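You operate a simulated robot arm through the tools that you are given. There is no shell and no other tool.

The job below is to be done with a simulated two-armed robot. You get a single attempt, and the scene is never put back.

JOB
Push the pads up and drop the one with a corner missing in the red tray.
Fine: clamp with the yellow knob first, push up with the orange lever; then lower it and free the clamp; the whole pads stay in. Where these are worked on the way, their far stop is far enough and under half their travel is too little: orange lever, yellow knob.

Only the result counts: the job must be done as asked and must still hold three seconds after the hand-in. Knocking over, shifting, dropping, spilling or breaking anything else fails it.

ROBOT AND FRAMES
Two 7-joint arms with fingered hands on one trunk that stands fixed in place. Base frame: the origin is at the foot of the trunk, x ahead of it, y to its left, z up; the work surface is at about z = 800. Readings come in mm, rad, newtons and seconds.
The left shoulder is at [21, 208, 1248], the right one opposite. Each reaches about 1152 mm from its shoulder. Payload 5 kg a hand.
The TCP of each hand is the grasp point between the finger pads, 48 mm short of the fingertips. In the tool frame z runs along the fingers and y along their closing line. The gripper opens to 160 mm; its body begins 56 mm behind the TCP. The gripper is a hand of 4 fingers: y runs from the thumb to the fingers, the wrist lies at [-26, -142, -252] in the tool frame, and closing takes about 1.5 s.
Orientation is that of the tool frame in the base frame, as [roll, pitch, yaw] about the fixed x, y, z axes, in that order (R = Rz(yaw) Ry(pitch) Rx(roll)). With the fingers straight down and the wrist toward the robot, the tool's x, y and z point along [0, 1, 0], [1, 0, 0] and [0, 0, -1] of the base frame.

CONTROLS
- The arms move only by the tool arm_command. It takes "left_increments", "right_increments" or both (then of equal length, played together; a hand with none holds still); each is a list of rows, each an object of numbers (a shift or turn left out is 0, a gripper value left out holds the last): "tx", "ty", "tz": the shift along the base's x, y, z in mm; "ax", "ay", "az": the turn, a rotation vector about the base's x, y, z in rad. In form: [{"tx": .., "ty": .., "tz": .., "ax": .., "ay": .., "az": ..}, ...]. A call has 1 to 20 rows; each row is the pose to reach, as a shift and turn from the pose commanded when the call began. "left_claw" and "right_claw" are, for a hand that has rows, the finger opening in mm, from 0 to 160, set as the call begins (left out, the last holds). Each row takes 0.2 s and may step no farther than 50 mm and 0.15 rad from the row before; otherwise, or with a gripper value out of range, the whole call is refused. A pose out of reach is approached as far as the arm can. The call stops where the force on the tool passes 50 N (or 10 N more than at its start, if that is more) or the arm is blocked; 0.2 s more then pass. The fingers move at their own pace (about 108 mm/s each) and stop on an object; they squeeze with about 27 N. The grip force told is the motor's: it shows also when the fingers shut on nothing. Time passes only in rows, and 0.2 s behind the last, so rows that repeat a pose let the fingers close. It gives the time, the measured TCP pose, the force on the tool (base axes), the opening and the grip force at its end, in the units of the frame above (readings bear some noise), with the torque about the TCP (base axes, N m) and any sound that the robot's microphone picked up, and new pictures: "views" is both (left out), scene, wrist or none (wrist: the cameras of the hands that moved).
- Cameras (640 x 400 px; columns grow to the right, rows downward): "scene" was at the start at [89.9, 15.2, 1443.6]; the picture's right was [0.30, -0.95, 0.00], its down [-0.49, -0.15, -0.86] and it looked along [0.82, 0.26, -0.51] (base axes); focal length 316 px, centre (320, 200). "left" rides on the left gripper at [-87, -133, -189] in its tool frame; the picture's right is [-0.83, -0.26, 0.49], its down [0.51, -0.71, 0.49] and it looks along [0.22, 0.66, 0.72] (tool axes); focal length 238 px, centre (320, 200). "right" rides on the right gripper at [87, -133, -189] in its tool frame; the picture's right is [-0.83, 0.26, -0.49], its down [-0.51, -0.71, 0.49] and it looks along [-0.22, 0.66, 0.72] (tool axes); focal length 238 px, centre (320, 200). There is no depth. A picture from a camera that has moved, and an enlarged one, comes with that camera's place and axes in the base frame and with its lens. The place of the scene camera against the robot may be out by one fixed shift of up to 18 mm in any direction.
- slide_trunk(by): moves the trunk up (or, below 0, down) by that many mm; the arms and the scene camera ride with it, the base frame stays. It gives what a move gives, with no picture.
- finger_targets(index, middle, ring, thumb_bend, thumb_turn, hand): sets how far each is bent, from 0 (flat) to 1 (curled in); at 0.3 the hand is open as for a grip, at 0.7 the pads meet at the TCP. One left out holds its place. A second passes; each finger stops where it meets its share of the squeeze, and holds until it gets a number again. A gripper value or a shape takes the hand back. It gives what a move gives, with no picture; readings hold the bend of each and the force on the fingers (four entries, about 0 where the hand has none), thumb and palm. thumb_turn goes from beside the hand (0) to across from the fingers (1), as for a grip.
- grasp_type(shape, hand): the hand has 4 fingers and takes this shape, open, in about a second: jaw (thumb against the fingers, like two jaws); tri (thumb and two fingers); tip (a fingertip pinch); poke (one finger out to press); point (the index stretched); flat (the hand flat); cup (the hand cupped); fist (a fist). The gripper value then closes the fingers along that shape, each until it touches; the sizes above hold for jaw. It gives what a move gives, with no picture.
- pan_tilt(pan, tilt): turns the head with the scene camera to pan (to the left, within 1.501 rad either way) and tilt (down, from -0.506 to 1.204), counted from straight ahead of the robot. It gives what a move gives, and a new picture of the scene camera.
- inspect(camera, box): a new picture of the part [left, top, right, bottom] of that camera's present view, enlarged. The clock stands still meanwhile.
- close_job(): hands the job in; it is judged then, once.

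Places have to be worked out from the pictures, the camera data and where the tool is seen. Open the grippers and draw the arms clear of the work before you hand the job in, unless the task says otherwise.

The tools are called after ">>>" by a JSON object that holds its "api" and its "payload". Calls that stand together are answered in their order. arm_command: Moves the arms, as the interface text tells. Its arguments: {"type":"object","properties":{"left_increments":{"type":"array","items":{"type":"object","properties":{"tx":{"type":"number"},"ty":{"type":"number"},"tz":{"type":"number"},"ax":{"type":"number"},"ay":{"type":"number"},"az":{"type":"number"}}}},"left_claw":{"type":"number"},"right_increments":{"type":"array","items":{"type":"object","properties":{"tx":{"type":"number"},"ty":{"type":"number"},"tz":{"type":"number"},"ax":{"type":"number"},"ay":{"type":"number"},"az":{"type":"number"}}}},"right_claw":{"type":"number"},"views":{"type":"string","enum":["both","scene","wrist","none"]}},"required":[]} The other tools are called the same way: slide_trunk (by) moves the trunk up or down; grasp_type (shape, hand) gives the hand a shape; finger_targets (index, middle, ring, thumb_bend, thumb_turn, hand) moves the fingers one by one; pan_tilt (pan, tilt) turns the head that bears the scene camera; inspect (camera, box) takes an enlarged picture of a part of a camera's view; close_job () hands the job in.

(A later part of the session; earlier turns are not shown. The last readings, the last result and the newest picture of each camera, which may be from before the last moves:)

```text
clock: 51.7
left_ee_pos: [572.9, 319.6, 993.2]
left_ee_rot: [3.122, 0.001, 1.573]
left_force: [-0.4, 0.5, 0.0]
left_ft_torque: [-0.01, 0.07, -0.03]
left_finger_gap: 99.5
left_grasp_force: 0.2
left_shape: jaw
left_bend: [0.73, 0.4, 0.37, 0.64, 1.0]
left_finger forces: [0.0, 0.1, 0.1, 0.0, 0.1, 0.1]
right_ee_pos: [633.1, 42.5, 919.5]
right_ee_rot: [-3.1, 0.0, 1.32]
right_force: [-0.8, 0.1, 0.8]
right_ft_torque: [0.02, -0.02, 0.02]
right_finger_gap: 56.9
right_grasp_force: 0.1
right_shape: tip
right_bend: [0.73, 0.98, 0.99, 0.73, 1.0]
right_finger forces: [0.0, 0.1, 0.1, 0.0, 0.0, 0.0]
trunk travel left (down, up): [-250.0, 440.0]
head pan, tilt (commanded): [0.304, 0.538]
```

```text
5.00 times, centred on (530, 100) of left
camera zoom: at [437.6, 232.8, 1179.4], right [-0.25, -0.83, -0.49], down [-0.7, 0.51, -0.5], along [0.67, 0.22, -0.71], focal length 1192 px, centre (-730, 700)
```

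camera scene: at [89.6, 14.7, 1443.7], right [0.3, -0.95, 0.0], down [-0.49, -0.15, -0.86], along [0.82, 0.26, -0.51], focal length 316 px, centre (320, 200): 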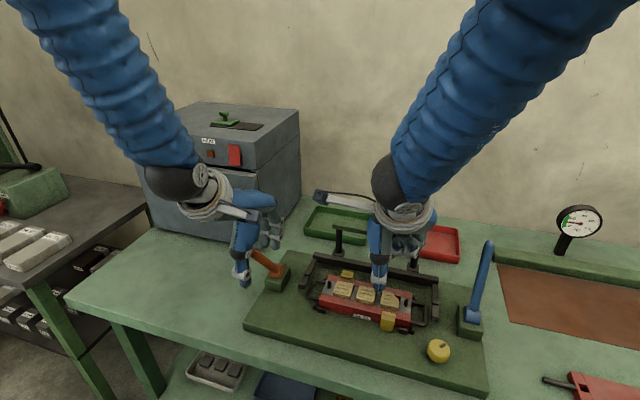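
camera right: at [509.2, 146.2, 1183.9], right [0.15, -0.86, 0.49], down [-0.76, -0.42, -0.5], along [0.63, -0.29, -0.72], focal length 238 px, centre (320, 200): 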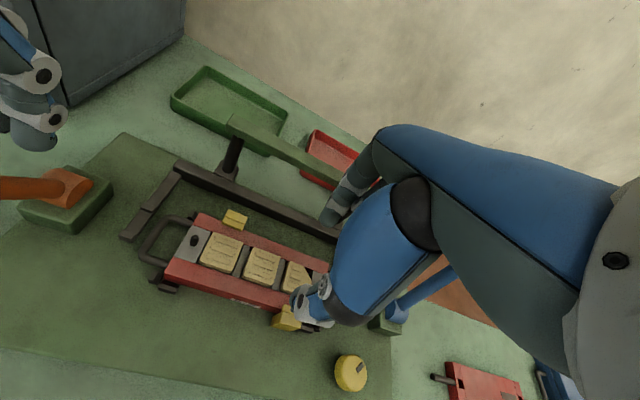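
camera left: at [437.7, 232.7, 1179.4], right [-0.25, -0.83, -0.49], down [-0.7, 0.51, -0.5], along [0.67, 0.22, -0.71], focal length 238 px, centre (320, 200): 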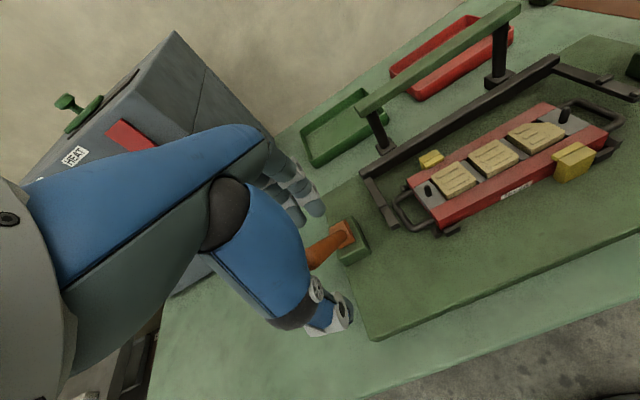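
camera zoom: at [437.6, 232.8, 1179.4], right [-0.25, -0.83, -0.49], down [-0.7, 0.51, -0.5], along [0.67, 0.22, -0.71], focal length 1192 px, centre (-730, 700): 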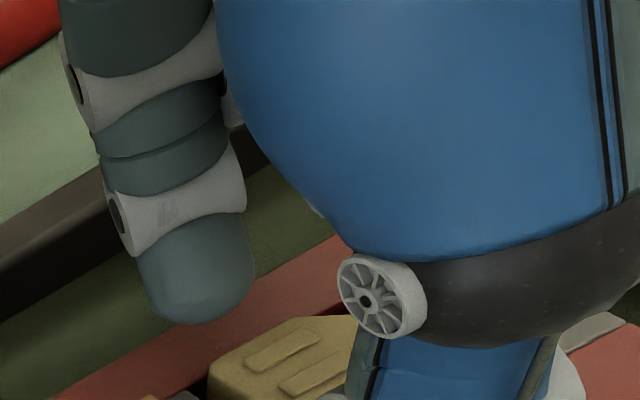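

Index tip sphere: centre about (671, 36, 883), radius about 12, bottom about 871; the thumb bottom is about 862, so I must tilt the hand about 0.14 rad to level them. I tilt with a compensating shift and lower 4 mm.

>>> {"api": "arm_command", "payload": {"right_increments": [{"tx": 4, "ty": -1, "tz": 1, "ax": 0.017, "ay": 0.068}, {"tx": 8.5, "ty": -2, "tz": 1, "ax": 0.035, "ay": 0.136}, {"tx": 8.5, "ty": -2, "tz": -2, "ax": 0.035, "ay": 0.136}, {"tx": 8.5, "ty": -2, "tz": -4, "ax": 0.035, "ay": 0.136}, {"tx": 8.5, "ty": -2, "tz": -4, "ax": 0.035, "ay": 0.136}], "views": "none"}}

>>> {"api": "inspect", "payload": {"camera": "left", "box": [500, 80, 620, 180]}}

>>> {"api": "inspect", "payload": {"camera": "right", "box": [270, 180, 350, 280]}}

>>> {"api": "inspect", "payload": {"camera": "scene", "box": [350, 260, 430, 330]}}

```text
clock: 52.9
left_ee_pos: [571.1, 319.4, 994.1]
left_ee_rot: [3.123, 0.001, 1.573]
left_force: [-0.5, -0.1, 0.1]
left_ft_torque: [-0.02, -0.01, 0.02]
left_finger_gap: 99.7
left_grasp_force: 0.0
left_shape: jaw
left_bend: [0.73, 0.4, 0.37, 0.64, 1.0]
left_finger forces: [0.0, 0.1, 0.1, 0.0, 0.1, 0.0]
right_ee_pos: [643.9, 41.0, 917.6]
right_ee_rot: [-2.962, -0.001, 1.321]
right_force: [3.7, -1.8, 15.3]
right_ft_torque: [-0.17, -0.71, -0.09]
right_finger_gap: 57.5
right_grasp_force: 0.1
right_shape: tip
right_bend: [0.73, 0.98, 0.99, 0.73, 1.0]
right_finger forces: [14.8, 0.0, 0.0, 0.0, 0.0, 0.0]
trunk travel left (down, up): [-250.0, 440.0]
head pan, tilt (commanded): [0.304, 0.538]
```

```text
4.00 times, centred on (560, 130) of left
camera zoom: at [437.0, 232.7, 1179.8], right [-0.25, -0.83, -0.49], down [-0.7, 0.51, -0.5], along [0.67, 0.22, -0.71], focal length 953 px, centre (-640, 480)
```

zoom: 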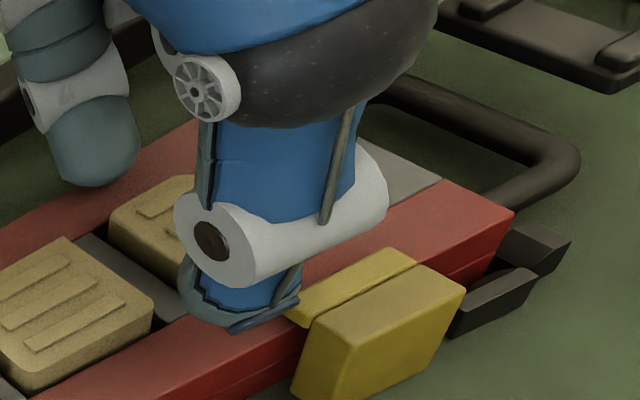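

```text
4.00 times, centred on (310, 230) of right
camera zoom: at [570.5, 148.9, 1126.3], right [0.12, -0.89, 0.43], down [-0.89, -0.3, -0.36], along [0.45, -0.34, -0.83], focal length 953 px, centre (360, 80)
```

zoom: 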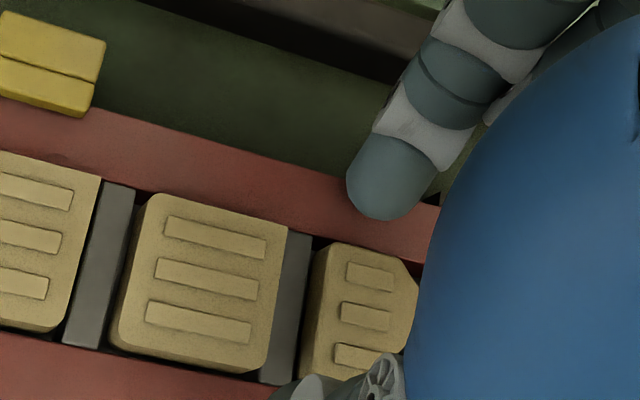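

```text
5.71 times, centred on (390, 295) of scene
camera zoom: at [89.1, 15.1, 1443.8], right [0.3, -0.95, 0.0], down [-0.49, -0.15, -0.86], along [0.82, 0.26, -0.51], focal length 1806 px, centre (-80, -343)
```

zoom: 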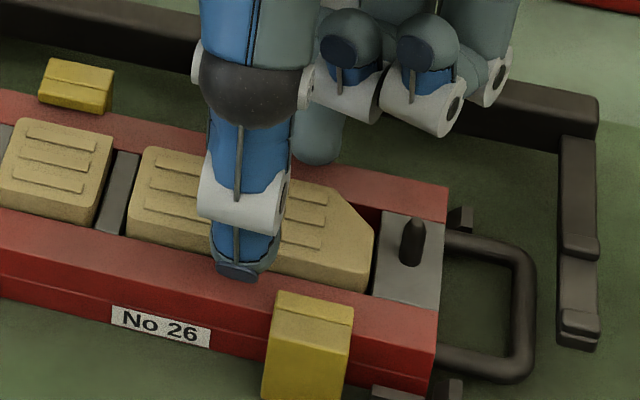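

The index now rests lightly on the back rail (15 N), so the tips are as low as they can go. I raise 2 mm and close on the pad.

>>> {"api": "arm_command", "payload": {"right_increments": [{"tz": 2}, {"tz": 2}], "views": "none"}}

>>> {"api": "arm_command", "payload": {"right_increments": [{}, {}, {}, {}, {}], "right_claw": 20, "views": "none"}}

>>> {"api": "inspect", "payload": {"camera": "left", "box": [500, 80, 620, 180]}}

>>> {"api": "inspect", "payload": {"camera": "right", "box": [270, 180, 350, 280]}}

>>> {"api": "inspect", "payload": {"camera": "scene", "box": [350, 260, 430, 330]}}

```text
clock: 53.5
left_ee_pos: [572.2, 319.4, 994.2]
left_ee_rot: [3.122, 0.0, 1.572]
left_force: [-0.6, -0.1, 0.3]
left_ft_torque: [-0.01, -0.07, -0.04]
left_finger_gap: 99.4
left_grasp_force: 0.0
left_shape: jaw
left_bend: [0.73, 0.4, 0.37, 0.64, 1.0]
left_finger forces: [0.0, 0.1, 0.1, 0.1, 0.0, 0.0]
right_ee_pos: [643.3, 39.3, 918.5]
right_ee_rot: [-2.959, 0.002, 1.321]
right_force: [2.8, 0.2, 8.1]
right_ft_torque: [-0.01, -0.5, 0.05]
right_finger_gap: 57.3
right_grasp_force: 0.2
right_shape: tip
right_bend: [0.73, 0.98, 0.99, 0.73, 1.0]
right_finger forces: [8.8, 0.0, 0.0, 0.0, 0.0, 0.1]
trunk travel left (down, up): [-250.0, 440.0]
head pan, tilt (commanded): [0.304, 0.538]
```

```text
clock: 54.7
left_ee_pos: [573.2, 320.3, 994.3]
left_ee_rot: [3.123, 0.001, 1.573]
left_force: [0.7, 0.1, 0.3]
left_ft_torque: [-0.02, 0.04, 0.01]
left_finger_gap: 99.7
left_grasp_force: 0.1
left_shape: jaw
left_bend: [0.73, 0.4, 0.37, 0.64, 1.0]
left_finger forces: [0.1, 0.0, 0.0, 0.0, 0.0, 0.1]
right_ee_pos: [643.4, 39.0, 917.0]
right_ee_rot: [-2.958, 0.001, 1.321]
right_force: [4.0, -1.2, 0.7]
right_ft_torque: [-0.05, -0.14, -0.01]
right_finger_gap: 20.9
right_grasp_force: 0.0
right_shape: tip
right_bend: [0.71, 0.98, 0.99, 0.74, 1.0]
right_finger forces: [3.1, 0.0, 0.1, 0.0, 0.0, 0.0]
trunk travel left (down, up): [-250.0, 440.0]
head pan, tilt (commanded): [0.304, 0.538]
```

```text
4.00 times, centred on (560, 130) of left
camera zoom: at [437.9, 232.7, 1179.3], right [-0.25, -0.83, -0.49], down [-0.7, 0.51, -0.5], along [0.67, 0.22, -0.71], focal length 953 px, centre (-640, 480)
```

zoom: 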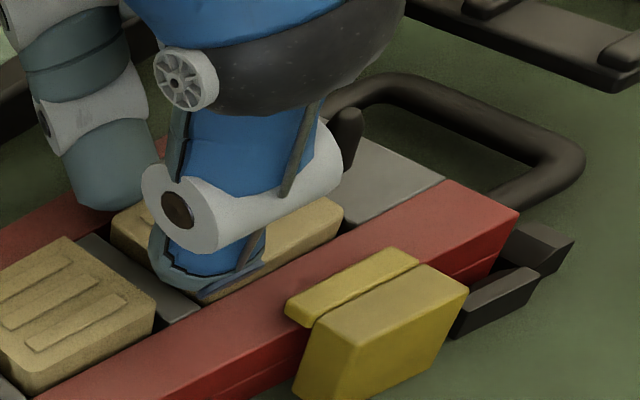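

```text
4.00 times, centred on (310, 230) of right
camera zoom: at [571.0, 148.7, 1126.5], right [0.13, -0.89, 0.43], down [-0.89, -0.3, -0.35], along [0.44, -0.34, -0.83], focal length 953 px, centre (360, 80)
```

zoom: 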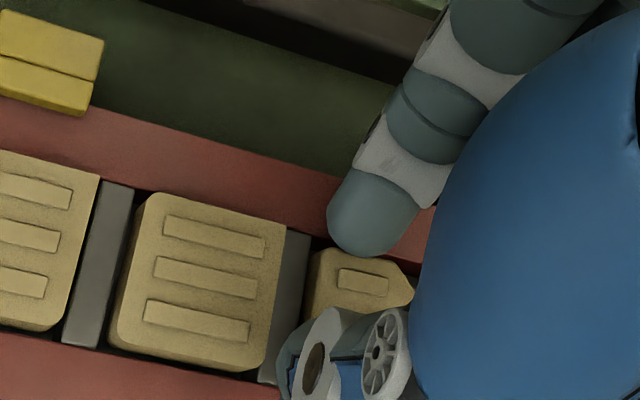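

```text
5.71 times, centred on (390, 295) of scene
camera zoom: at [90.2, 15.1, 1443.6], right [0.3, -0.95, 0.0], down [-0.49, -0.15, -0.86], along [0.82, 0.26, -0.51], focal length 1806 px, centre (-80, -343)
```

zoom: 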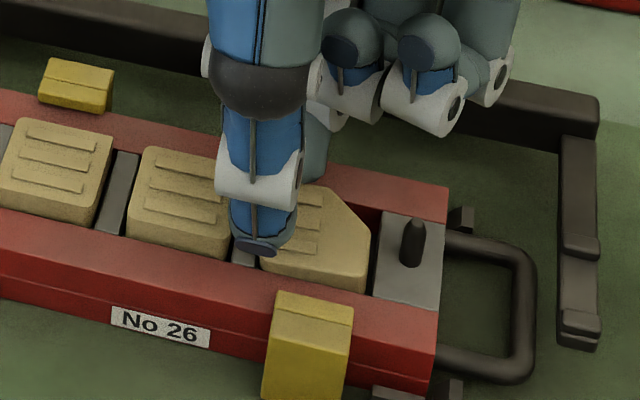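

The thumb rode up and closed over the pad's front-left corner (gap 21, no thumb force), so it was too high. I reopen, level the hand back by 0.085 rad so the thumb sits about 6 mm lower, and re-check.

>>> {"api": "arm_command", "payload": {"right_increments": [{"tz": 2}, {"tz": 2}, {"tz": 2}], "right_claw": 57, "views": "none"}}

>>> {"api": "arm_command", "payload": {"right_increments": [{"tx": -2.2, "ty": 0.5, "ax": -0.01, "ay": -0.04}, {"tx": -4.4, "ty": 1.1, "ax": -0.021, "ay": -0.082}, {"tx": -4.4, "ty": 1.1, "tz": -2, "ax": -0.021, "ay": -0.082}, {"tx": -4.4, "ty": 1.1, "tz": -4, "ax": -0.021, "ay": -0.082}, {"tx": -4.4, "ty": 1.1, "tz": -4, "ax": -0.021, "ay": -0.082}], "views": "none"}}

>>> {"api": "inspect", "payload": {"camera": "left", "box": [500, 80, 620, 180]}}

>>> {"api": "inspect", "payload": {"camera": "scene", "box": [350, 260, 430, 330]}}

```text
clock: 55.5
left_ee_pos: [573.4, 319.8, 993.4]
left_ee_rot: [3.121, 0.0, 1.574]
left_force: [-0.5, -0.2, 0.5]
left_ft_torque: [0.0, 0.01, 0.02]
left_finger_gap: 99.7
left_grasp_force: 0.0
left_shape: jaw
left_bend: [0.73, 0.4, 0.37, 0.64, 1.0]
left_finger forces: [0.1, 0.0, 0.1, 0.1, 0.0, 0.1]
right_ee_pos: [642.6, 40.3, 919.0]
right_ee_rot: [-2.96, 0.003, 1.322]
right_force: [-0.7, -0.5, -0.2]
right_ft_torque: [0.03, -0.01, 0.04]
right_finger_gap: 56.5
right_grasp_force: 0.1
right_shape: tip
right_bend: [0.73, 0.98, 0.99, 0.73, 1.0]
right_finger forces: [0.0, 0.0, 0.0, 0.0, 0.1, 0.0]
trunk travel left (down, up): [-250.0, 440.0]
head pan, tilt (commanded): [0.304, 0.538]
```

```text
clock: 56.7
left_ee_pos: [571.6, 318.5, 993.5]
left_ee_rot: [3.124, 0.001, 1.571]
left_force: [0.0, -0.1, -0.3]
left_ft_torque: [0.01, 0.03, -0.02]
left_finger_gap: 99.5
left_grasp_force: 0.0
left_shape: jaw
left_bend: [0.73, 0.4, 0.37, 0.64, 1.0]
left_finger forces: [0.0, 0.0, 0.1, 0.1, 0.0, 0.0]
right_ee_pos: [637.3, 41.7, 914.9]
right_ee_rot: [-3.045, 0.003, 1.319]
right_force: [0.0, 0.0, 2.5]
right_ft_torque: [-0.03, -0.1, -0.01]
right_finger_gap: 56.6
right_grasp_force: 0.0
right_shape: tip
right_bend: [0.73, 0.98, 0.99, 0.73, 1.0]
right_finger forces: [2.0, 0.0, 0.0, 0.0, 0.0, 0.0]
trunk travel left (down, up): [-250.0, 440.0]
head pan, tilt (commanded): [0.304, 0.538]
```

```text
4.00 times, centred on (560, 130) of left
camera zoom: at [437.7, 232.6, 1179.5], right [-0.25, -0.83, -0.49], down [-0.7, 0.51, -0.5], along [0.67, 0.22, -0.71], focal length 953 px, centre (-640, 480)
```

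zoom: 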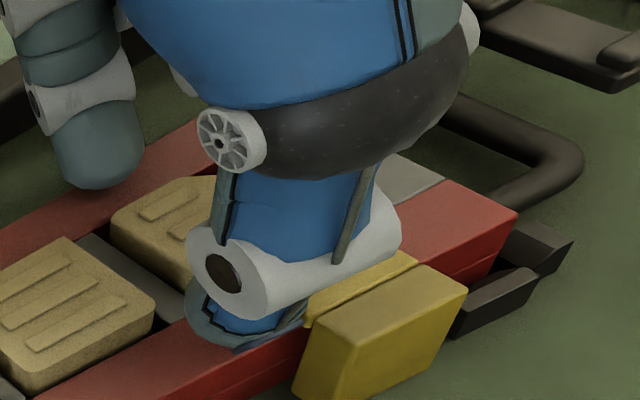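

```text
5.71 times, centred on (390, 295) of scene
camera zoom: at [89.9, 15.0, 1443.7], right [0.3, -0.95, 0.0], down [-0.49, -0.15, -0.86], along [0.82, 0.26, -0.51], focal length 1806 px, centre (-80, -343)
```

zoom: 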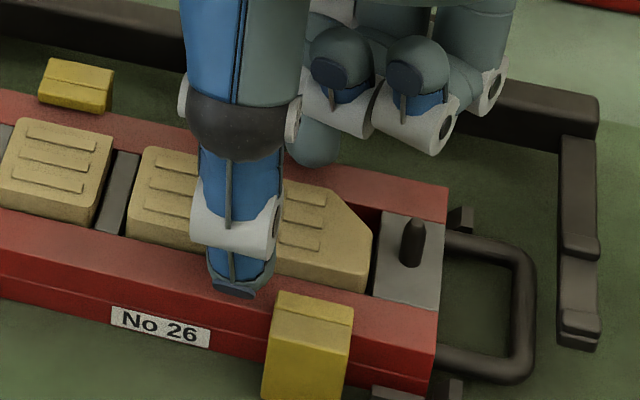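

Index just touches the back rail (2 N); the thumb has no contact yet. I level the hand a further 0.05 rad and lower 2.5 mm, looking for light thumb contact on the front rail.

>>> {"api": "arm_command", "payload": {"right_increments": [{"tx": -1.3, "ty": 0.3, "tz": -1, "ax": -0.006, "ay": -0.024}, {"tx": -2.6, "ty": 0.6, "tz": -2.5, "ax": -0.012, "ay": -0.048}, {"tx": -2.6, "ty": 0.6, "tz": -2.5, "ax": -0.012, "ay": -0.048}], "views": "none"}}

```text
clock: 57.5
left_ee_pos: [572.7, 319.6, 994.0]
left_ee_rot: [3.121, -0.002, 1.573]
left_force: [-0.4, 0.3, -1.1]
left_ft_torque: [-0.01, -0.02, 0.03]
left_finger_gap: 99.4
left_grasp_force: 0.1
left_shape: jaw
left_bend: [0.73, 0.4, 0.37, 0.64, 1.0]
left_finger forces: [0.1, 0.0, 0.0, 0.1, 0.0, 0.0]
right_ee_pos: [636.0, 43.7, 913.4]
right_ee_rot: [-3.095, 0.001, 1.322]
right_force: [0.0, -0.6, -0.4]
right_ft_torque: [0.0, -0.03, 0.0]
right_finger_gap: 56.5
right_grasp_force: 0.1
right_shape: tip
right_bend: [0.73, 0.98, 0.99, 0.73, 1.0]
right_finger forces: [0.8, 0.1, 0.1, 0.0, 0.1, 0.0]
trunk travel left (down, up): [-250.0, 440.0]
head pan, tilt (commanded): [0.304, 0.538]
```

No contact yet; I lower in 2 mm steps and watch the finger forces.

>>> {"api": "arm_command", "payload": {"right_increments": [{"tz": -1.5}, {"tz": -2}, {"tz": -2}], "views": "none"}}

>>> {"api": "inspect", "payload": {"camera": "left", "box": [500, 80, 620, 180]}}

>>> {"api": "inspect", "payload": {"camera": "scene", "box": [350, 260, 430, 330]}}

>>> {"api": "inspect", "payload": {"camera": "right", "box": [270, 180, 350, 280]}}

```text
clock: 58.3
left_ee_pos: [572.0, 319.6, 993.6]
left_ee_rot: [3.123, 0.001, 1.574]
left_force: [-0.2, 0.2, 0.2]
left_ft_torque: [-0.01, -0.04, -0.01]
left_finger_gap: 99.4
left_grasp_force: 0.1
left_shape: jaw
left_bend: [0.73, 0.4, 0.37, 0.64, 1.0]
left_finger forces: [0.0, 0.1, 0.1, 0.1, 0.0, 0.0]
right_ee_pos: [637.1, 42.2, 911.7]
right_ee_rot: [-3.096, 0.003, 1.321]
right_force: [1.4, 0.4, 11.4]
right_ft_torque: [-0.06, -0.57, -0.01]
right_finger_gap: 57.0
right_grasp_force: 0.1
right_shape: tip
right_bend: [0.73, 0.98, 0.99, 0.73, 1.0]
right_finger forces: [11.4, 0.0, 0.1, 0.1, 0.0, 0.1]
trunk travel left (down, up): [-250.0, 440.0]
head pan, tilt (commanded): [0.304, 0.538]
```

```text
4.00 times, centred on (560, 130) of left
camera zoom: at [437.2, 232.7, 1179.7], right [-0.25, -0.83, -0.49], down [-0.7, 0.51, -0.5], along [0.67, 0.22, -0.71], focal length 953 px, centre (-640, 480)
```

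zoom: 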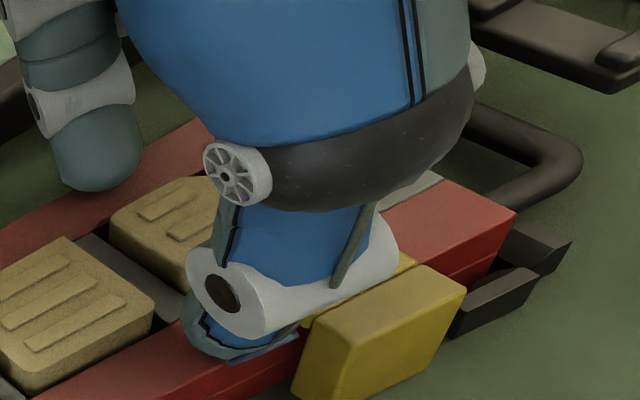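

```text
5.71 times, centred on (390, 295) of scene
camera zoom: at [89.3, 15.1, 1443.8], right [0.3, -0.95, 0.0], down [-0.49, -0.15, -0.86], along [0.82, 0.26, -0.51], focal length 1806 px, centre (-80, -343)
```

zoom: 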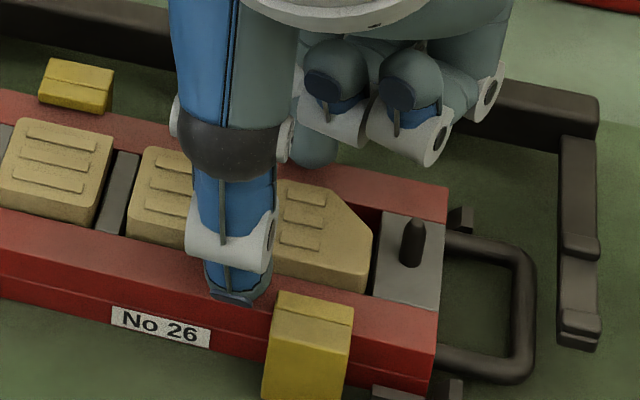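

```text
4.00 times, centred on (310, 230) of right
camera zoom: at [536.7, 157.9, 1106.7], right [0.07, -0.88, 0.47], down [-0.83, -0.31, -0.46], along [0.55, -0.37, -0.75], focal length 953 px, centre (360, 80)
```

zoom: 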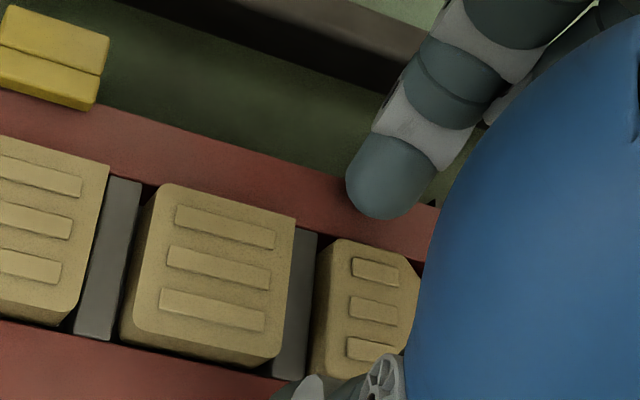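

The front rail's top is at 858 and the thumb bottom now about 860, index on the rail. The thumb's centre (y about 53) points at the space between pads 2 and 3, so I lift 2 mm, shift 3 mm right, level slightly more, go back down and close.

>>> {"api": "arm_command", "payload": {"right_increments": [{"tz": 2.5}, {"tx": -0.5, "ty": -2.8, "tz": 2.5, "ax": -0.007, "ay": -0.029}, {"tx": -0.5, "ty": -2.8, "tz": 1, "ax": -0.007, "ay": -0.029}, {"tx": -0.5, "ty": -2.8, "tz": -0.5, "ax": -0.007, "ay": -0.029}, {"tx": -0.5, "ty": -2.8, "tz": -0.5, "ax": -0.007, "ay": -0.029}], "views": "none"}}

>>> {"api": "inspect", "payload": {"camera": "left", "box": [500, 80, 620, 180]}}

>>> {"api": "inspect", "payload": {"camera": "scene", "box": [350, 260, 430, 330]}}

```text
clock: 59.5
left_ee_pos: [571.7, 319.7, 993.7]
left_ee_rot: [3.123, 0.0, 1.573]
left_force: [-0.3, 0.3, 0.8]
left_ft_torque: [0.01, -0.01, -0.03]
left_finger_gap: 99.4
left_grasp_force: 0.1
left_shape: jaw
left_bend: [0.73, 0.4, 0.37, 0.64, 1.0]
left_finger forces: [0.0, 0.0, 0.0, 0.0, 0.1, 0.1]
right_ee_pos: [636.6, 38.6, 911.3]
right_ee_rot: [-3.124, 0.003, 1.322]
right_force: [-0.8, -0.2, 8.3]
right_ft_torque: [-0.08, -0.31, 0.0]
right_finger_gap: 56.6
right_grasp_force: 0.2
right_shape: tip
right_bend: [0.73, 0.98, 0.99, 0.73, 1.0]
right_finger forces: [7.7, 0.0, 0.0, 0.1, 0.0, 0.0]
trunk travel left (down, up): [-250.0, 440.0]
head pan, tilt (commanded): [0.304, 0.538]
```

```text
4.00 times, centred on (560, 130) of left
camera zoom: at [437.3, 232.6, 1179.7], right [-0.25, -0.83, -0.49], down [-0.7, 0.51, -0.5], along [0.67, 0.22, -0.71], focal length 953 px, centre (-640, 480)
```

zoom: 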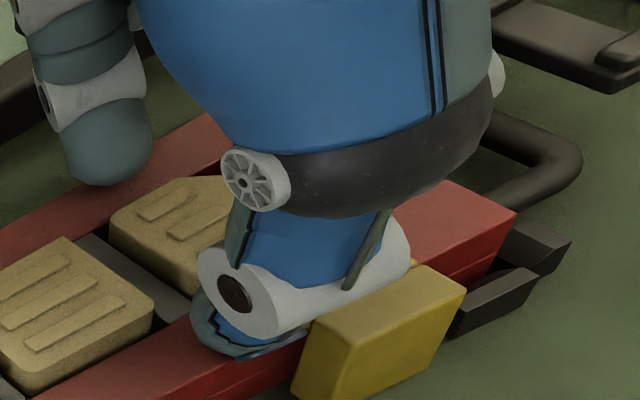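

```text
5.71 times, centred on (390, 295) of scene
camera zoom: at [89.4, 15.0, 1443.7], right [0.3, -0.95, 0.0], down [-0.49, -0.15, -0.86], along [0.82, 0.26, -0.51], focal length 1806 px, centre (-80, -343)
```

zoom: 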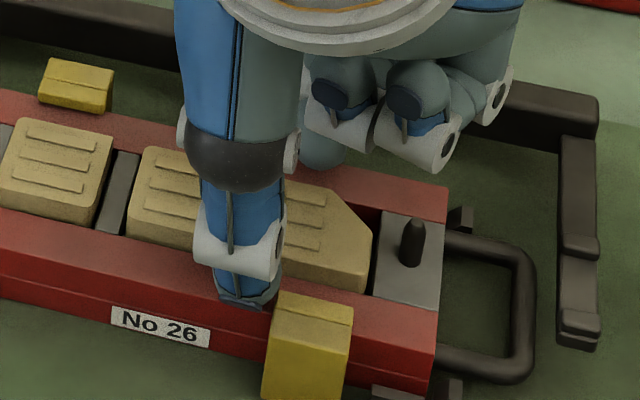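

The thumb now sits on the front rail right beside the lip, the index on the back rail. I close the jaws.

>>> {"api": "arm_command", "payload": {"right_increments": [{}, {}, {}, {}, {}], "right_claw": 20, "views": "none"}}

>>> {"api": "inspect", "payload": {"camera": "left", "box": [500, 80, 620, 180]}}

>>> {"api": "inspect", "payload": {"camera": "scene", "box": [350, 260, 430, 330]}}

>>> {"api": "inspect", "payload": {"camera": "right", "box": [270, 180, 350, 280]}}

```text
clock: 60.7
left_ee_pos: [571.9, 320.2, 995.2]
left_ee_rot: [3.122, -0.001, 1.573]
left_force: [0.3, -0.6, -0.5]
left_ft_torque: [-0.02, 0.02, 0.01]
left_finger_gap: 99.3
left_grasp_force: 0.1
left_shape: jaw
left_bend: [0.73, 0.4, 0.37, 0.64, 1.0]
left_finger forces: [0.0, 0.1, 0.1, 0.0, 0.0, 0.0]
right_ee_pos: [635.4, 38.4, 912.5]
right_ee_rot: [-3.126, 0.001, 1.32]
right_force: [6.3, -0.3, 20.4]
right_ft_torque: [-0.1, -0.87, 0.03]
right_finger_gap: 29.8
right_grasp_force: 27.0
right_shape: tip
right_bend: [0.72, 1.0, 1.0, 0.74, 1.0]
right_finger forces: [36.2, 0.0, 0.0, 0.0, 15.5, 0.0]
trunk travel left (down, up): [-250.0, 440.0]
head pan, tilt (commanded): [0.304, 0.538]
```

```text
4.00 times, centred on (560, 130) of left
camera zoom: at [437.1, 232.7, 1179.8], right [-0.25, -0.83, -0.49], down [-0.7, 0.51, -0.5], along [0.67, 0.22, -0.71], focal length 953 px, centre (-640, 480)
```

zoom: 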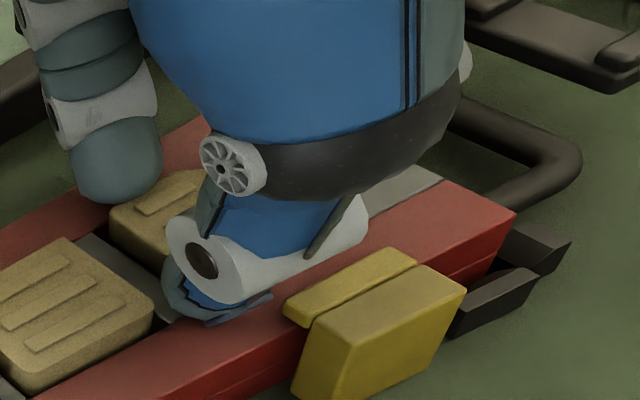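

```text
5.71 times, centred on (390, 295) of scene
camera zoom: at [89.1, 15.1, 1443.8], right [0.3, -0.95, 0.0], down [-0.49, -0.15, -0.86], along [0.82, 0.26, -0.51], focal length 1806 px, centre (-80, -343)
```

zoom: 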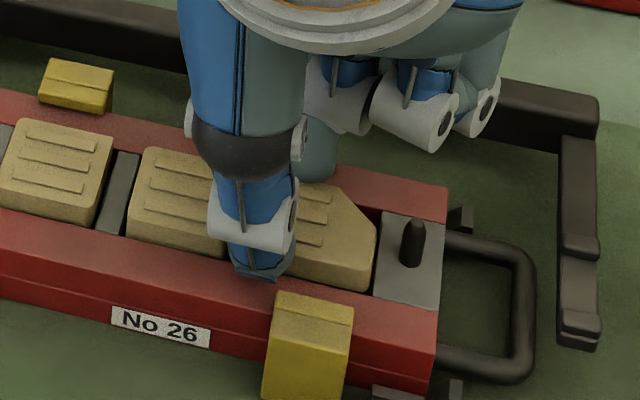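

```text
4.00 times, centred on (310, 230) of right
camera zoom: at [531.1, 156.0, 1102.1], right [0.05, -0.87, 0.48], down [-0.82, -0.31, -0.48], along [0.57, -0.37, -0.73], focal length 953 px, centre (360, 80)
```

zoom: 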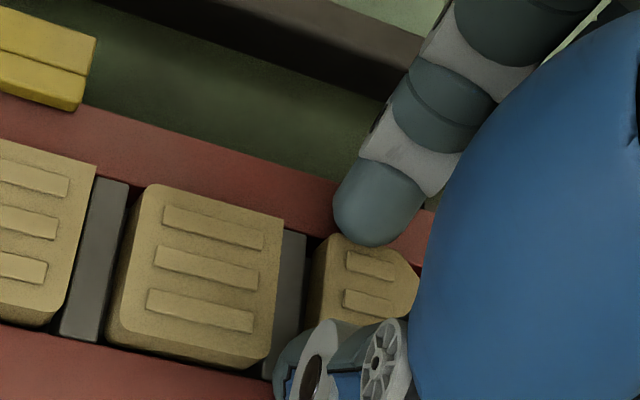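

The jaws stopped on the pad (index 36 N, thumb 15 N). I lift slowly 12 mm and look whether the pad comes along.

>>> {"api": "arm_command", "payload": {"right_increments": [{"tz": 2}, {"tz": 4}, {"tz": 6}, {"tz": 9}, {"tz": 12}, {"tz": 12}], "views": "none"}}

>>> {"api": "inspect", "payload": {"camera": "left", "box": [500, 80, 620, 180]}}

>>> {"api": "inspect", "payload": {"camera": "scene", "box": [350, 260, 430, 330]}}

>>> {"api": "inspect", "payload": {"camera": "right", "box": [270, 180, 350, 280]}}

```text
clock: 62.1
left_ee_pos: [573.7, 319.8, 994.3]
left_ee_rot: [3.122, 0.0, 1.573]
left_force: [-0.4, 0.3, 0.2]
left_ft_torque: [0.02, 0.0, 0.0]
left_finger_gap: 99.5
left_grasp_force: 0.1
left_shape: jaw
left_bend: [0.73, 0.4, 0.37, 0.64, 1.0]
left_finger forces: [0.0, 0.1, 0.0, 0.0, 0.1, 0.0]
right_ee_pos: [635.5, 39.1, 922.7]
right_ee_rot: [-3.123, 0.002, 1.32]
right_force: [0.3, 0.6, -0.7]
right_ft_torque: [0.03, 0.05, 0.02]
right_finger_gap: 27.2
right_grasp_force: 27.2
right_shape: tip
right_bend: [0.72, 1.0, 1.0, 0.75, 1.0]
right_finger forces: [15.6, 0.0, 0.0, 0.0, 21.1, 0.1]
trunk travel left (down, up): [-250.0, 440.0]
head pan, tilt (commanded): [0.304, 0.538]
```

```text
4.00 times, centred on (560, 130) of left
camera zoom: at [437.7, 232.7, 1179.4], right [-0.25, -0.83, -0.49], down [-0.7, 0.51, -0.5], along [0.67, 0.22, -0.71], focal length 953 px, centre (-640, 480)
```

zoom: 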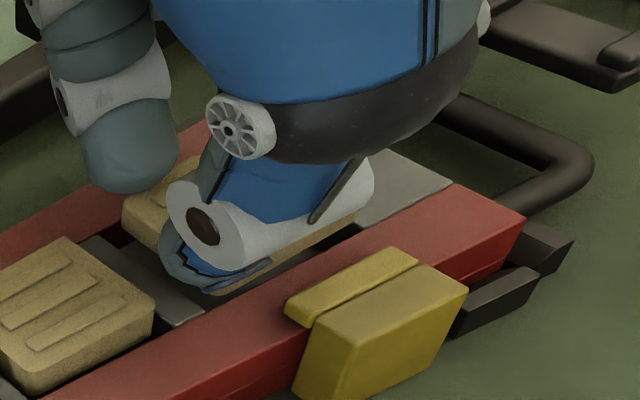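

```text
5.71 times, centred on (390, 295) of scene
camera zoom: at [89.9, 15.1, 1443.6], right [0.3, -0.95, 0.0], down [-0.49, -0.15, -0.86], along [0.82, 0.26, -0.51], focal length 1806 px, centre (-80, -343)
```

zoom: 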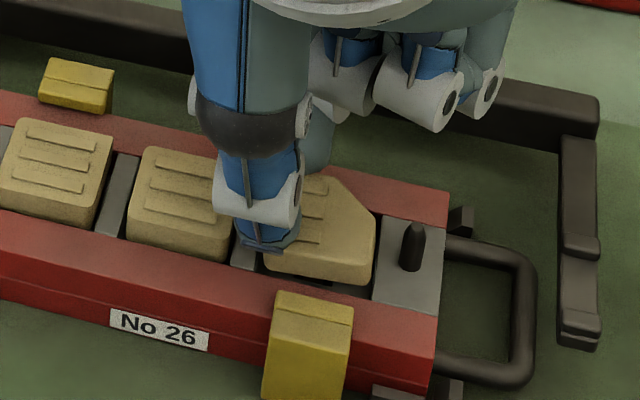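

```text
4.00 times, centred on (310, 230) of right
camera zoom: at [530.8, 156.0, 1113.1], right [0.05, -0.87, 0.48], down [-0.82, -0.31, -0.48], along [0.57, -0.37, -0.73], focal length 953 px, centre (360, 80)
```

zoom: 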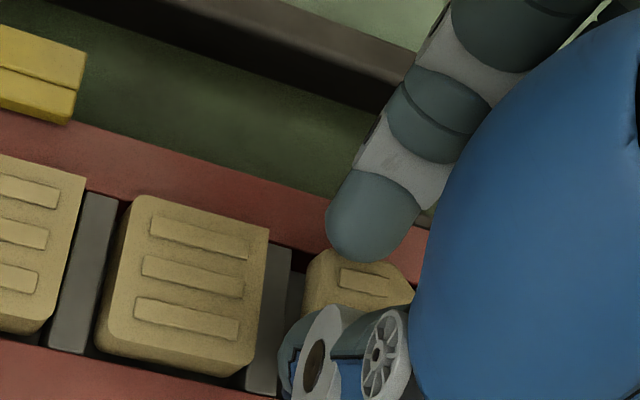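

The pad is coming up with the hand (a dark slot shows beneath it, grip steady at 16/21 N). I continue lifting slowly by 30 mm.

>>> {"api": "arm_command", "payload": {"right_increments": [{"tz": 5}, {"tz": 10}, {"tz": 15}, {"tz": 20}, {"tz": 25}, {"tz": 30}, {"tz": 30}], "views": "none"}}

>>> {"api": "inspect", "payload": {"camera": "left", "box": [500, 80, 620, 180]}}

>>> {"api": "inspect", "payload": {"camera": "scene", "box": [350, 260, 430, 330]}}

>>> {"api": "inspect", "payload": {"camera": "right", "box": [270, 180, 370, 290]}}

```text
clock: 63.7
left_ee_pos: [573.0, 318.9, 992.5]
left_ee_rot: [3.123, 0.0, 1.572]
left_force: [-0.1, -0.2, 0.3]
left_ft_torque: [0.02, -0.02, 0.0]
left_finger_gap: 99.7
left_grasp_force: 0.2
left_shape: jaw
left_bend: [0.73, 0.4, 0.37, 0.64, 1.0]
left_finger forces: [0.0, 0.1, 0.0, 0.1, 0.0, 0.0]
right_ee_pos: [633.4, 38.7, 953.6]
right_ee_rot: [-3.121, 0.002, 1.32]
right_force: [0.1, 0.2, -0.3]
right_ft_torque: [-0.03, 0.0, 0.03]
right_finger_gap: 27.4
right_grasp_force: 26.5
right_shape: tip
right_bend: [0.72, 1.0, 1.0, 0.75, 1.0]
right_finger forces: [15.7, 0.0, 0.1, 0.1, 21.1, 0.0]
trunk travel left (down, up): [-250.0, 440.0]
head pan, tilt (commanded): [0.304, 0.538]
```

```text
4.00 times, centred on (560, 130) of left
camera zoom: at [437.8, 232.7, 1179.4], right [-0.25, -0.83, -0.49], down [-0.7, 0.51, -0.5], along [0.67, 0.22, -0.71], focal length 953 px, centre (-640, 480)
```

zoom: 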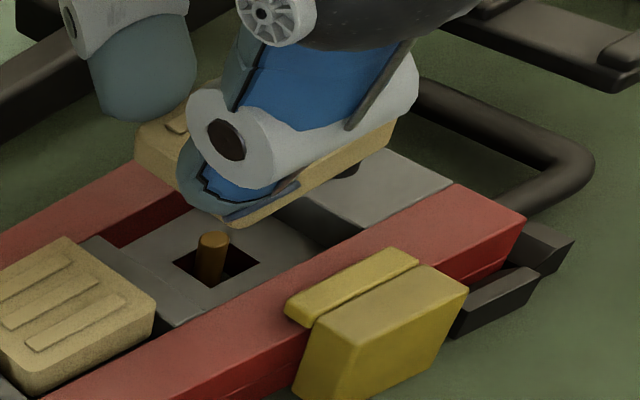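

```text
5.71 times, centred on (390, 295) of scene
camera zoom: at [90.0, 15.2, 1443.6], right [0.3, -0.95, 0.0], down [-0.49, -0.15, -0.86], along [0.82, 0.26, -0.51], focal length 1806 px, centre (-80, -343)
```

zoom: 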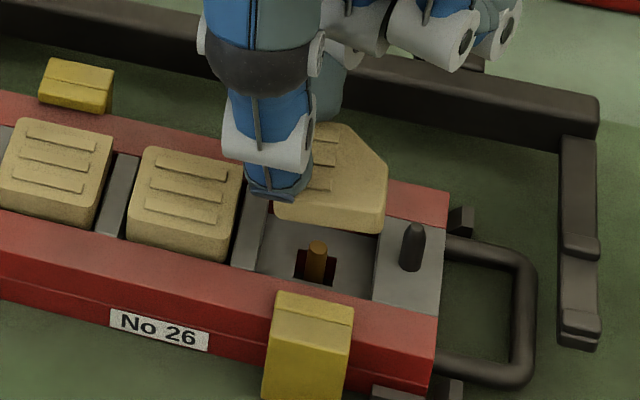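

```text
3.64 times, centred on (320, 235) of right
camera zoom: at [529.8, 155.0, 1143.7], right [0.05, -0.87, 0.48], down [-0.82, -0.31, -0.48], along [0.57, -0.37, -0.73], focal length 867 px, centre (320, 73)
```

zoom: 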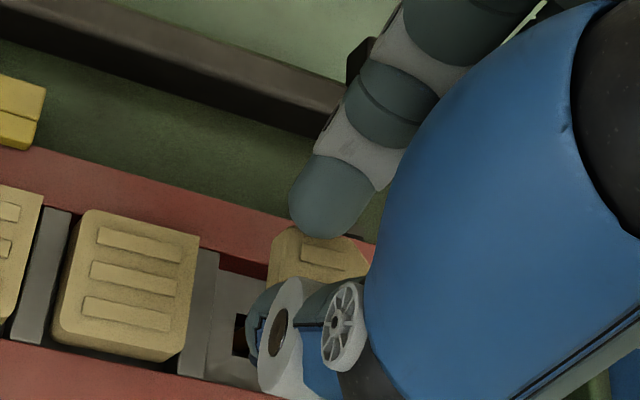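

Pad 3 is free of its pocket and held; its pocket shows the push pin. I raise it to clear the green bar and carry it slowly toward the red tray, which I place around x 900–1043, y -160 to 55 (centre about 972, -52).

>>> {"api": "arm_command", "payload": {"right_increments": [{"tz": 20}, {"tz": 45}, {"tz": 70}, {"tz": 92}, {"tz": 95, "tx": 15, "ty": -4}, {"tz": 95, "tx": 40, "ty": -10}, {"tz": 95, "tx": 70, "ty": -17}, {"tz": 95, "tx": 100, "ty": -24}, {"tz": 95, "tx": 130, "ty": -31}, {"tz": 95, "tx": 160, "ty": -38}, {"tz": 95, "tx": 175, "ty": -42}, {"tz": 95, "tx": 175, "ty": -42}], "views": "both"}}

>>> {"api": "inspect", "payload": {"camera": "right", "box": [230, 120, 430, 330]}}

>>> {"api": "inspect", "payload": {"camera": "scene", "box": [340, 150, 500, 300]}}

```text
clock: 66.3
left_ee_pos: [573.1, 319.0, 993.9]
left_ee_rot: [3.123, 0.0, 1.574]
left_force: [0.0, 0.2, 0.6]
left_ft_torque: [-0.03, 0.01, -0.01]
left_finger_gap: 99.2
left_grasp_force: 0.0
left_shape: jaw
left_bend: [0.73, 0.4, 0.37, 0.64, 1.0]
left_finger forces: [0.0, 0.1, 0.1, 0.0, 0.1, 0.0]
right_ee_pos: [811.6, -3.9, 1046.6]
right_ee_rot: [-3.122, 0.001, 1.321]
right_force: [0.1, 0.1, -0.7]
right_ft_torque: [-0.02, -0.03, 0.0]
right_finger_gap: 27.0
right_grasp_force: 27.3
right_shape: tip
right_bend: [0.72, 1.0, 1.0, 0.75, 1.0]
right_finger forces: [15.1, 0.0, 0.0, 0.0, 20.5, 0.0]
trunk travel left (down, up): [-250.0, 440.0]
head pan, tilt (commanded): [0.304, 0.538]
camera scene: at [89.7, 15.1, 1443.7], right [0.3, -0.95, 0.0], down [-0.49, -0.15, -0.86], along [0.82, 0.26, -0.51], focal length 316 px, centre (320, 200)
camera right: at [705.6, 112.5, 1237.5], right [0.05, -0.87, 0.48], down [-0.82, -0.31, -0.48], along [0.57, -0.37, -0.73], focal length 238 px, centre (320, 200)
```

scene: 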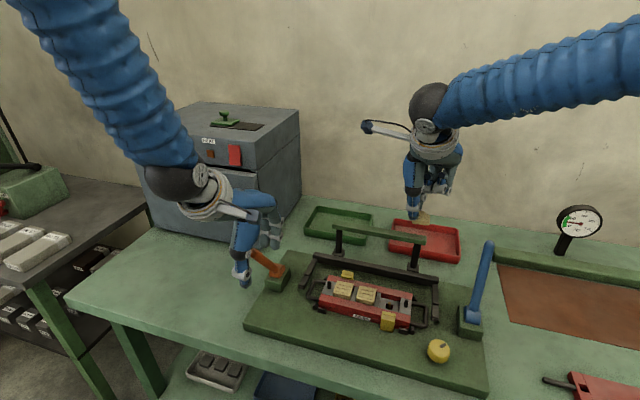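
right: 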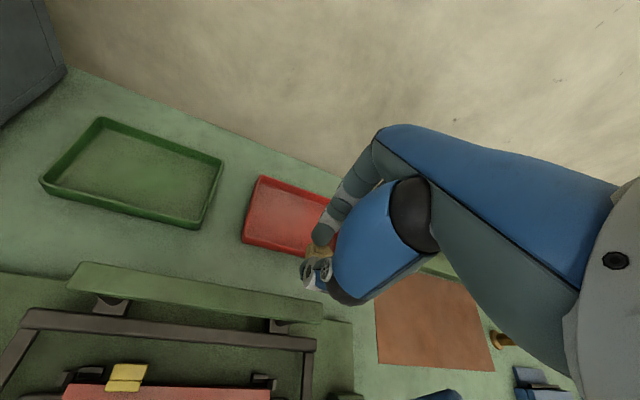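

```text
1.90 times, centred on (330, 225) of right
camera zoom: at [705.6, 112.5, 1237.5], right [0.05, -0.87, 0.48], down [-0.82, -0.31, -0.48], along [0.57, -0.37, -0.73], focal length 454 px, centre (301, 152)
```

zoom: 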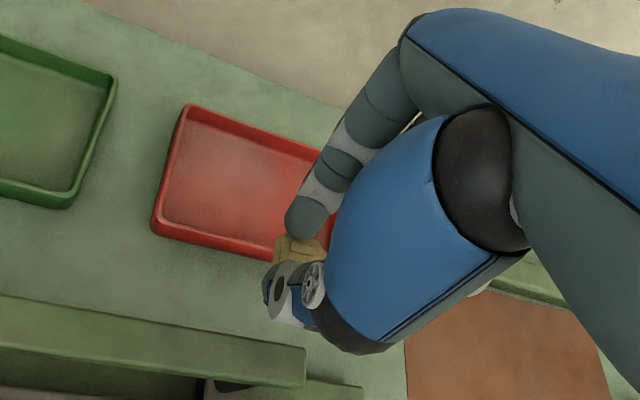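

```text
2.67 times, centred on (420, 225) of scene
camera zoom: at [89.7, 15.1, 1443.7], right [0.3, -0.95, 0.0], down [-0.49, -0.15, -0.86], along [0.82, 0.26, -0.51], focal length 843 px, centre (53, 133)
```

zoom: 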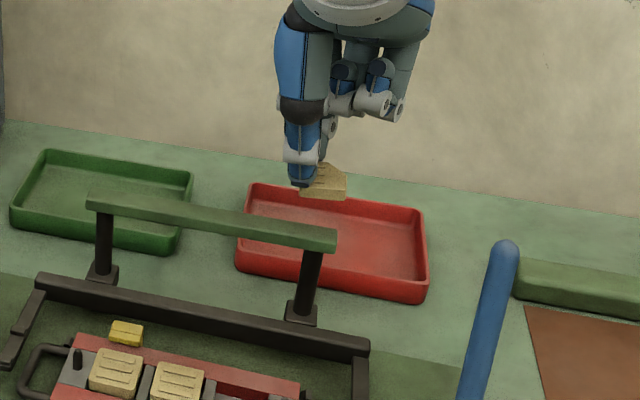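

The pad is still held and the tray measures x 893–1043, y -153 to 50. I move above its centre and lower to about 10 mm above the tray floor.

>>> {"api": "arm_command", "payload": {"right_increments": [{"tx": 28, "ty": -6}, {"tx": 58, "ty": -13}, {"tx": 88, "ty": -19}, {"tx": 118, "ty": -26}, {"tx": 145, "ty": -32}, {"tx": 159, "ty": -35}, {"tx": 159, "ty": -35, "tz": -15}, {"tx": 159, "ty": -35, "tz": -45}, {"tx": 159, "ty": -35, "tz": -75}, {"tx": 159, "ty": -35, "tz": -105}, {"tx": 159, "ty": -35, "tz": -130}, {"tx": 159, "ty": -35, "tz": -148}, {"tx": 159, "ty": -35, "tz": -148}], "views": "both"}}

>>> {"api": "inspect", "payload": {"camera": "right", "box": [230, 120, 430, 330]}}

>>> {"api": "inspect", "payload": {"camera": "scene", "box": [370, 180, 480, 280]}}

```text
clock: 69.1
left_ee_pos: [573.0, 319.3, 993.8]
left_ee_rot: [3.121, -0.001, 1.574]
left_force: [-0.2, -1.0, 0.2]
left_ft_torque: [0.01, -0.05, 0.01]
left_finger_gap: 99.6
left_grasp_force: 0.1
left_shape: jaw
left_bend: [0.73, 0.4, 0.37, 0.64, 1.0]
left_finger forces: [0.1, 0.1, 0.0, 0.0, 0.1, 0.0]
right_ee_pos: [968.3, -37.2, 898.4]
right_ee_rot: [-3.124, 0.001, 1.322]
right_force: [-0.4, 0.1, 0.3]
right_ft_torque: [0.02, -0.02, -0.05]
right_finger_gap: 27.3
right_grasp_force: 26.9
right_shape: tip
right_bend: [0.72, 1.0, 1.0, 0.75, 1.0]
right_finger forces: [14.0, 0.0, 0.1, 0.0, 19.6, 0.0]
trunk travel left (down, up): [-250.0, 440.0]
head pan, tilt (commanded): [0.304, 0.538]
camera scene: at [89.7, 14.8, 1443.7], right [0.3, -0.95, 0.0], down [-0.49, -0.15, -0.86], along [0.82, 0.26, -0.51], focal length 316 px, centre (320, 200)
camera right: at [863.9, 78.5, 1088.9], right [0.05, -0.87, 0.48], down [-0.82, -0.31, -0.48], along [0.57, -0.37, -0.73], focal length 238 px, centre (320, 200)
```

scene: 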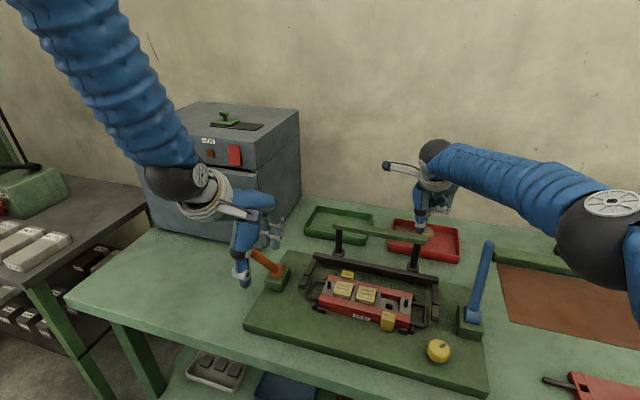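
right: 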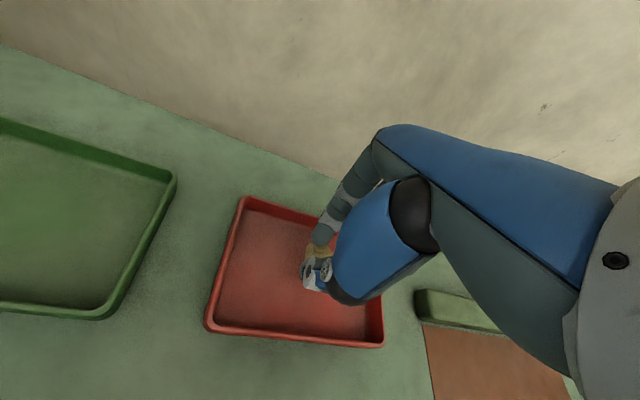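

```text
1.90 times, centred on (330, 225) of right
camera zoom: at [863.9, 78.5, 1088.9], right [0.05, -0.87, 0.48], down [-0.82, -0.31, -0.48], along [0.57, -0.37, -0.73], focal length 454 px, centre (301, 152)
```

zoom: 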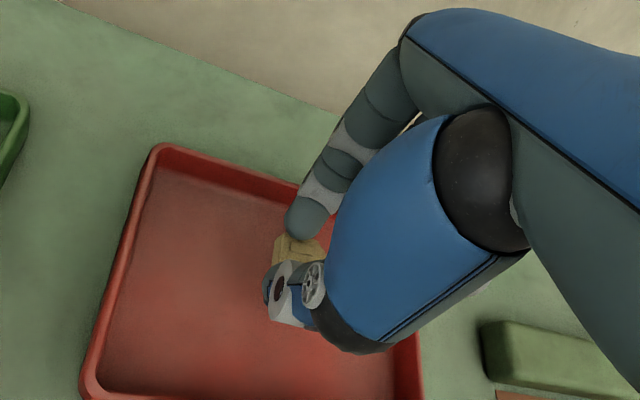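

```text
4.00 times, centred on (425, 230) of scene
camera zoom: at [89.7, 14.8, 1443.7], right [0.3, -0.95, 0.0], down [-0.49, -0.15, -0.86], along [0.82, 0.26, -0.51], focal length 1264 px, centre (-100, 80)
```

zoom: 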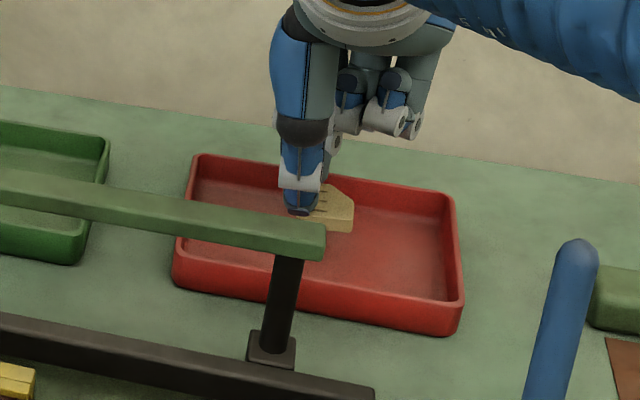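

The pad hangs over the tray's middle. I lower 27 mm more, then open the fingers.

>>> {"api": "arm_command", "payload": {"right_increments": [{"tz": -8}, {"tz": -16}, {"tz": -22}, {"tz": -27}, {"tz": -27}], "views": "none"}}

>>> {"api": "inspect", "payload": {"camera": "scene", "box": [370, 180, 480, 280]}}

>>> {"api": "inspect", "payload": {"camera": "right", "box": [180, 160, 400, 380]}}

```text
clock: 70.3
left_ee_pos: [573.7, 318.4, 993.9]
left_ee_rot: [3.123, 0.0, 1.573]
left_force: [-0.5, 0.0, -0.8]
left_ft_torque: [0.03, 0.01, 0.02]
left_finger_gap: 99.7
left_grasp_force: 0.1
left_shape: jaw
left_bend: [0.73, 0.4, 0.37, 0.64, 1.0]
left_finger forces: [0.1, 0.0, 0.1, 0.1, 0.1, 0.1]
right_ee_pos: [969.4, -36.7, 872.3]
right_ee_rot: [-3.122, 0.003, 1.323]
right_force: [0.9, -0.5, 0.4]
right_ft_torque: [0.03, 0.02, 0.01]
right_finger_gap: 27.0
right_grasp_force: 26.3
right_shape: tip
right_bend: [0.72, 1.0, 1.0, 0.75, 1.0]
right_finger forces: [14.0, 0.1, 0.1, 0.0, 19.6, 0.0]
trunk travel left (down, up): [-250.0, 440.0]
head pan, tilt (commanded): [0.304, 0.538]
```

```text
4.00 times, centred on (425, 230) of scene
camera zoom: at [89.9, 15.0, 1443.6], right [0.3, -0.95, 0.0], down [-0.49, -0.15, -0.86], along [0.82, 0.26, -0.51], focal length 1264 px, centre (-100, 80)
```

zoom: 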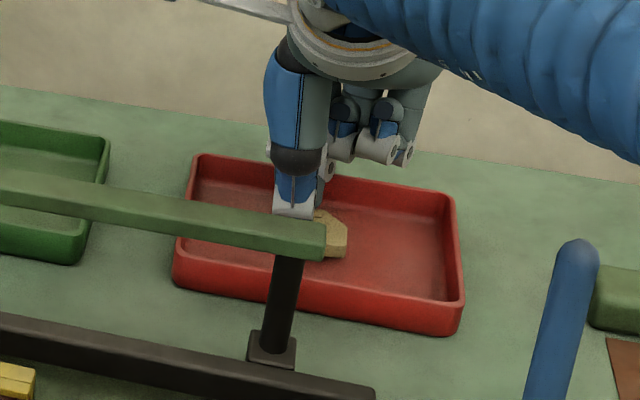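

```text
1.82 times, centred on (290, 270) of right
camera zoom: at [864.3, 79.3, 1063.3], right [0.05, -0.87, 0.48], down [-0.82, -0.31, -0.48], along [0.57, -0.37, -0.73], focal length 433 px, centre (374, 73)
```

zoom: 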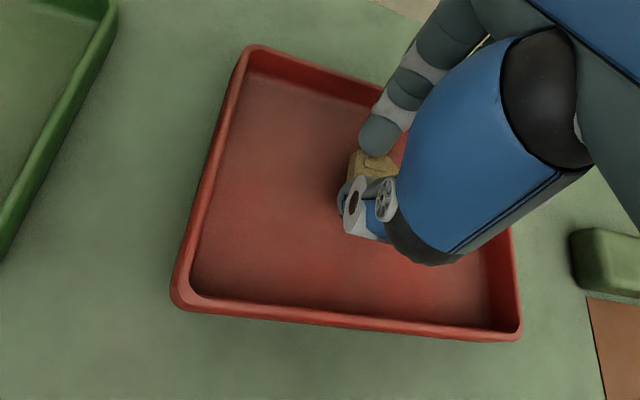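

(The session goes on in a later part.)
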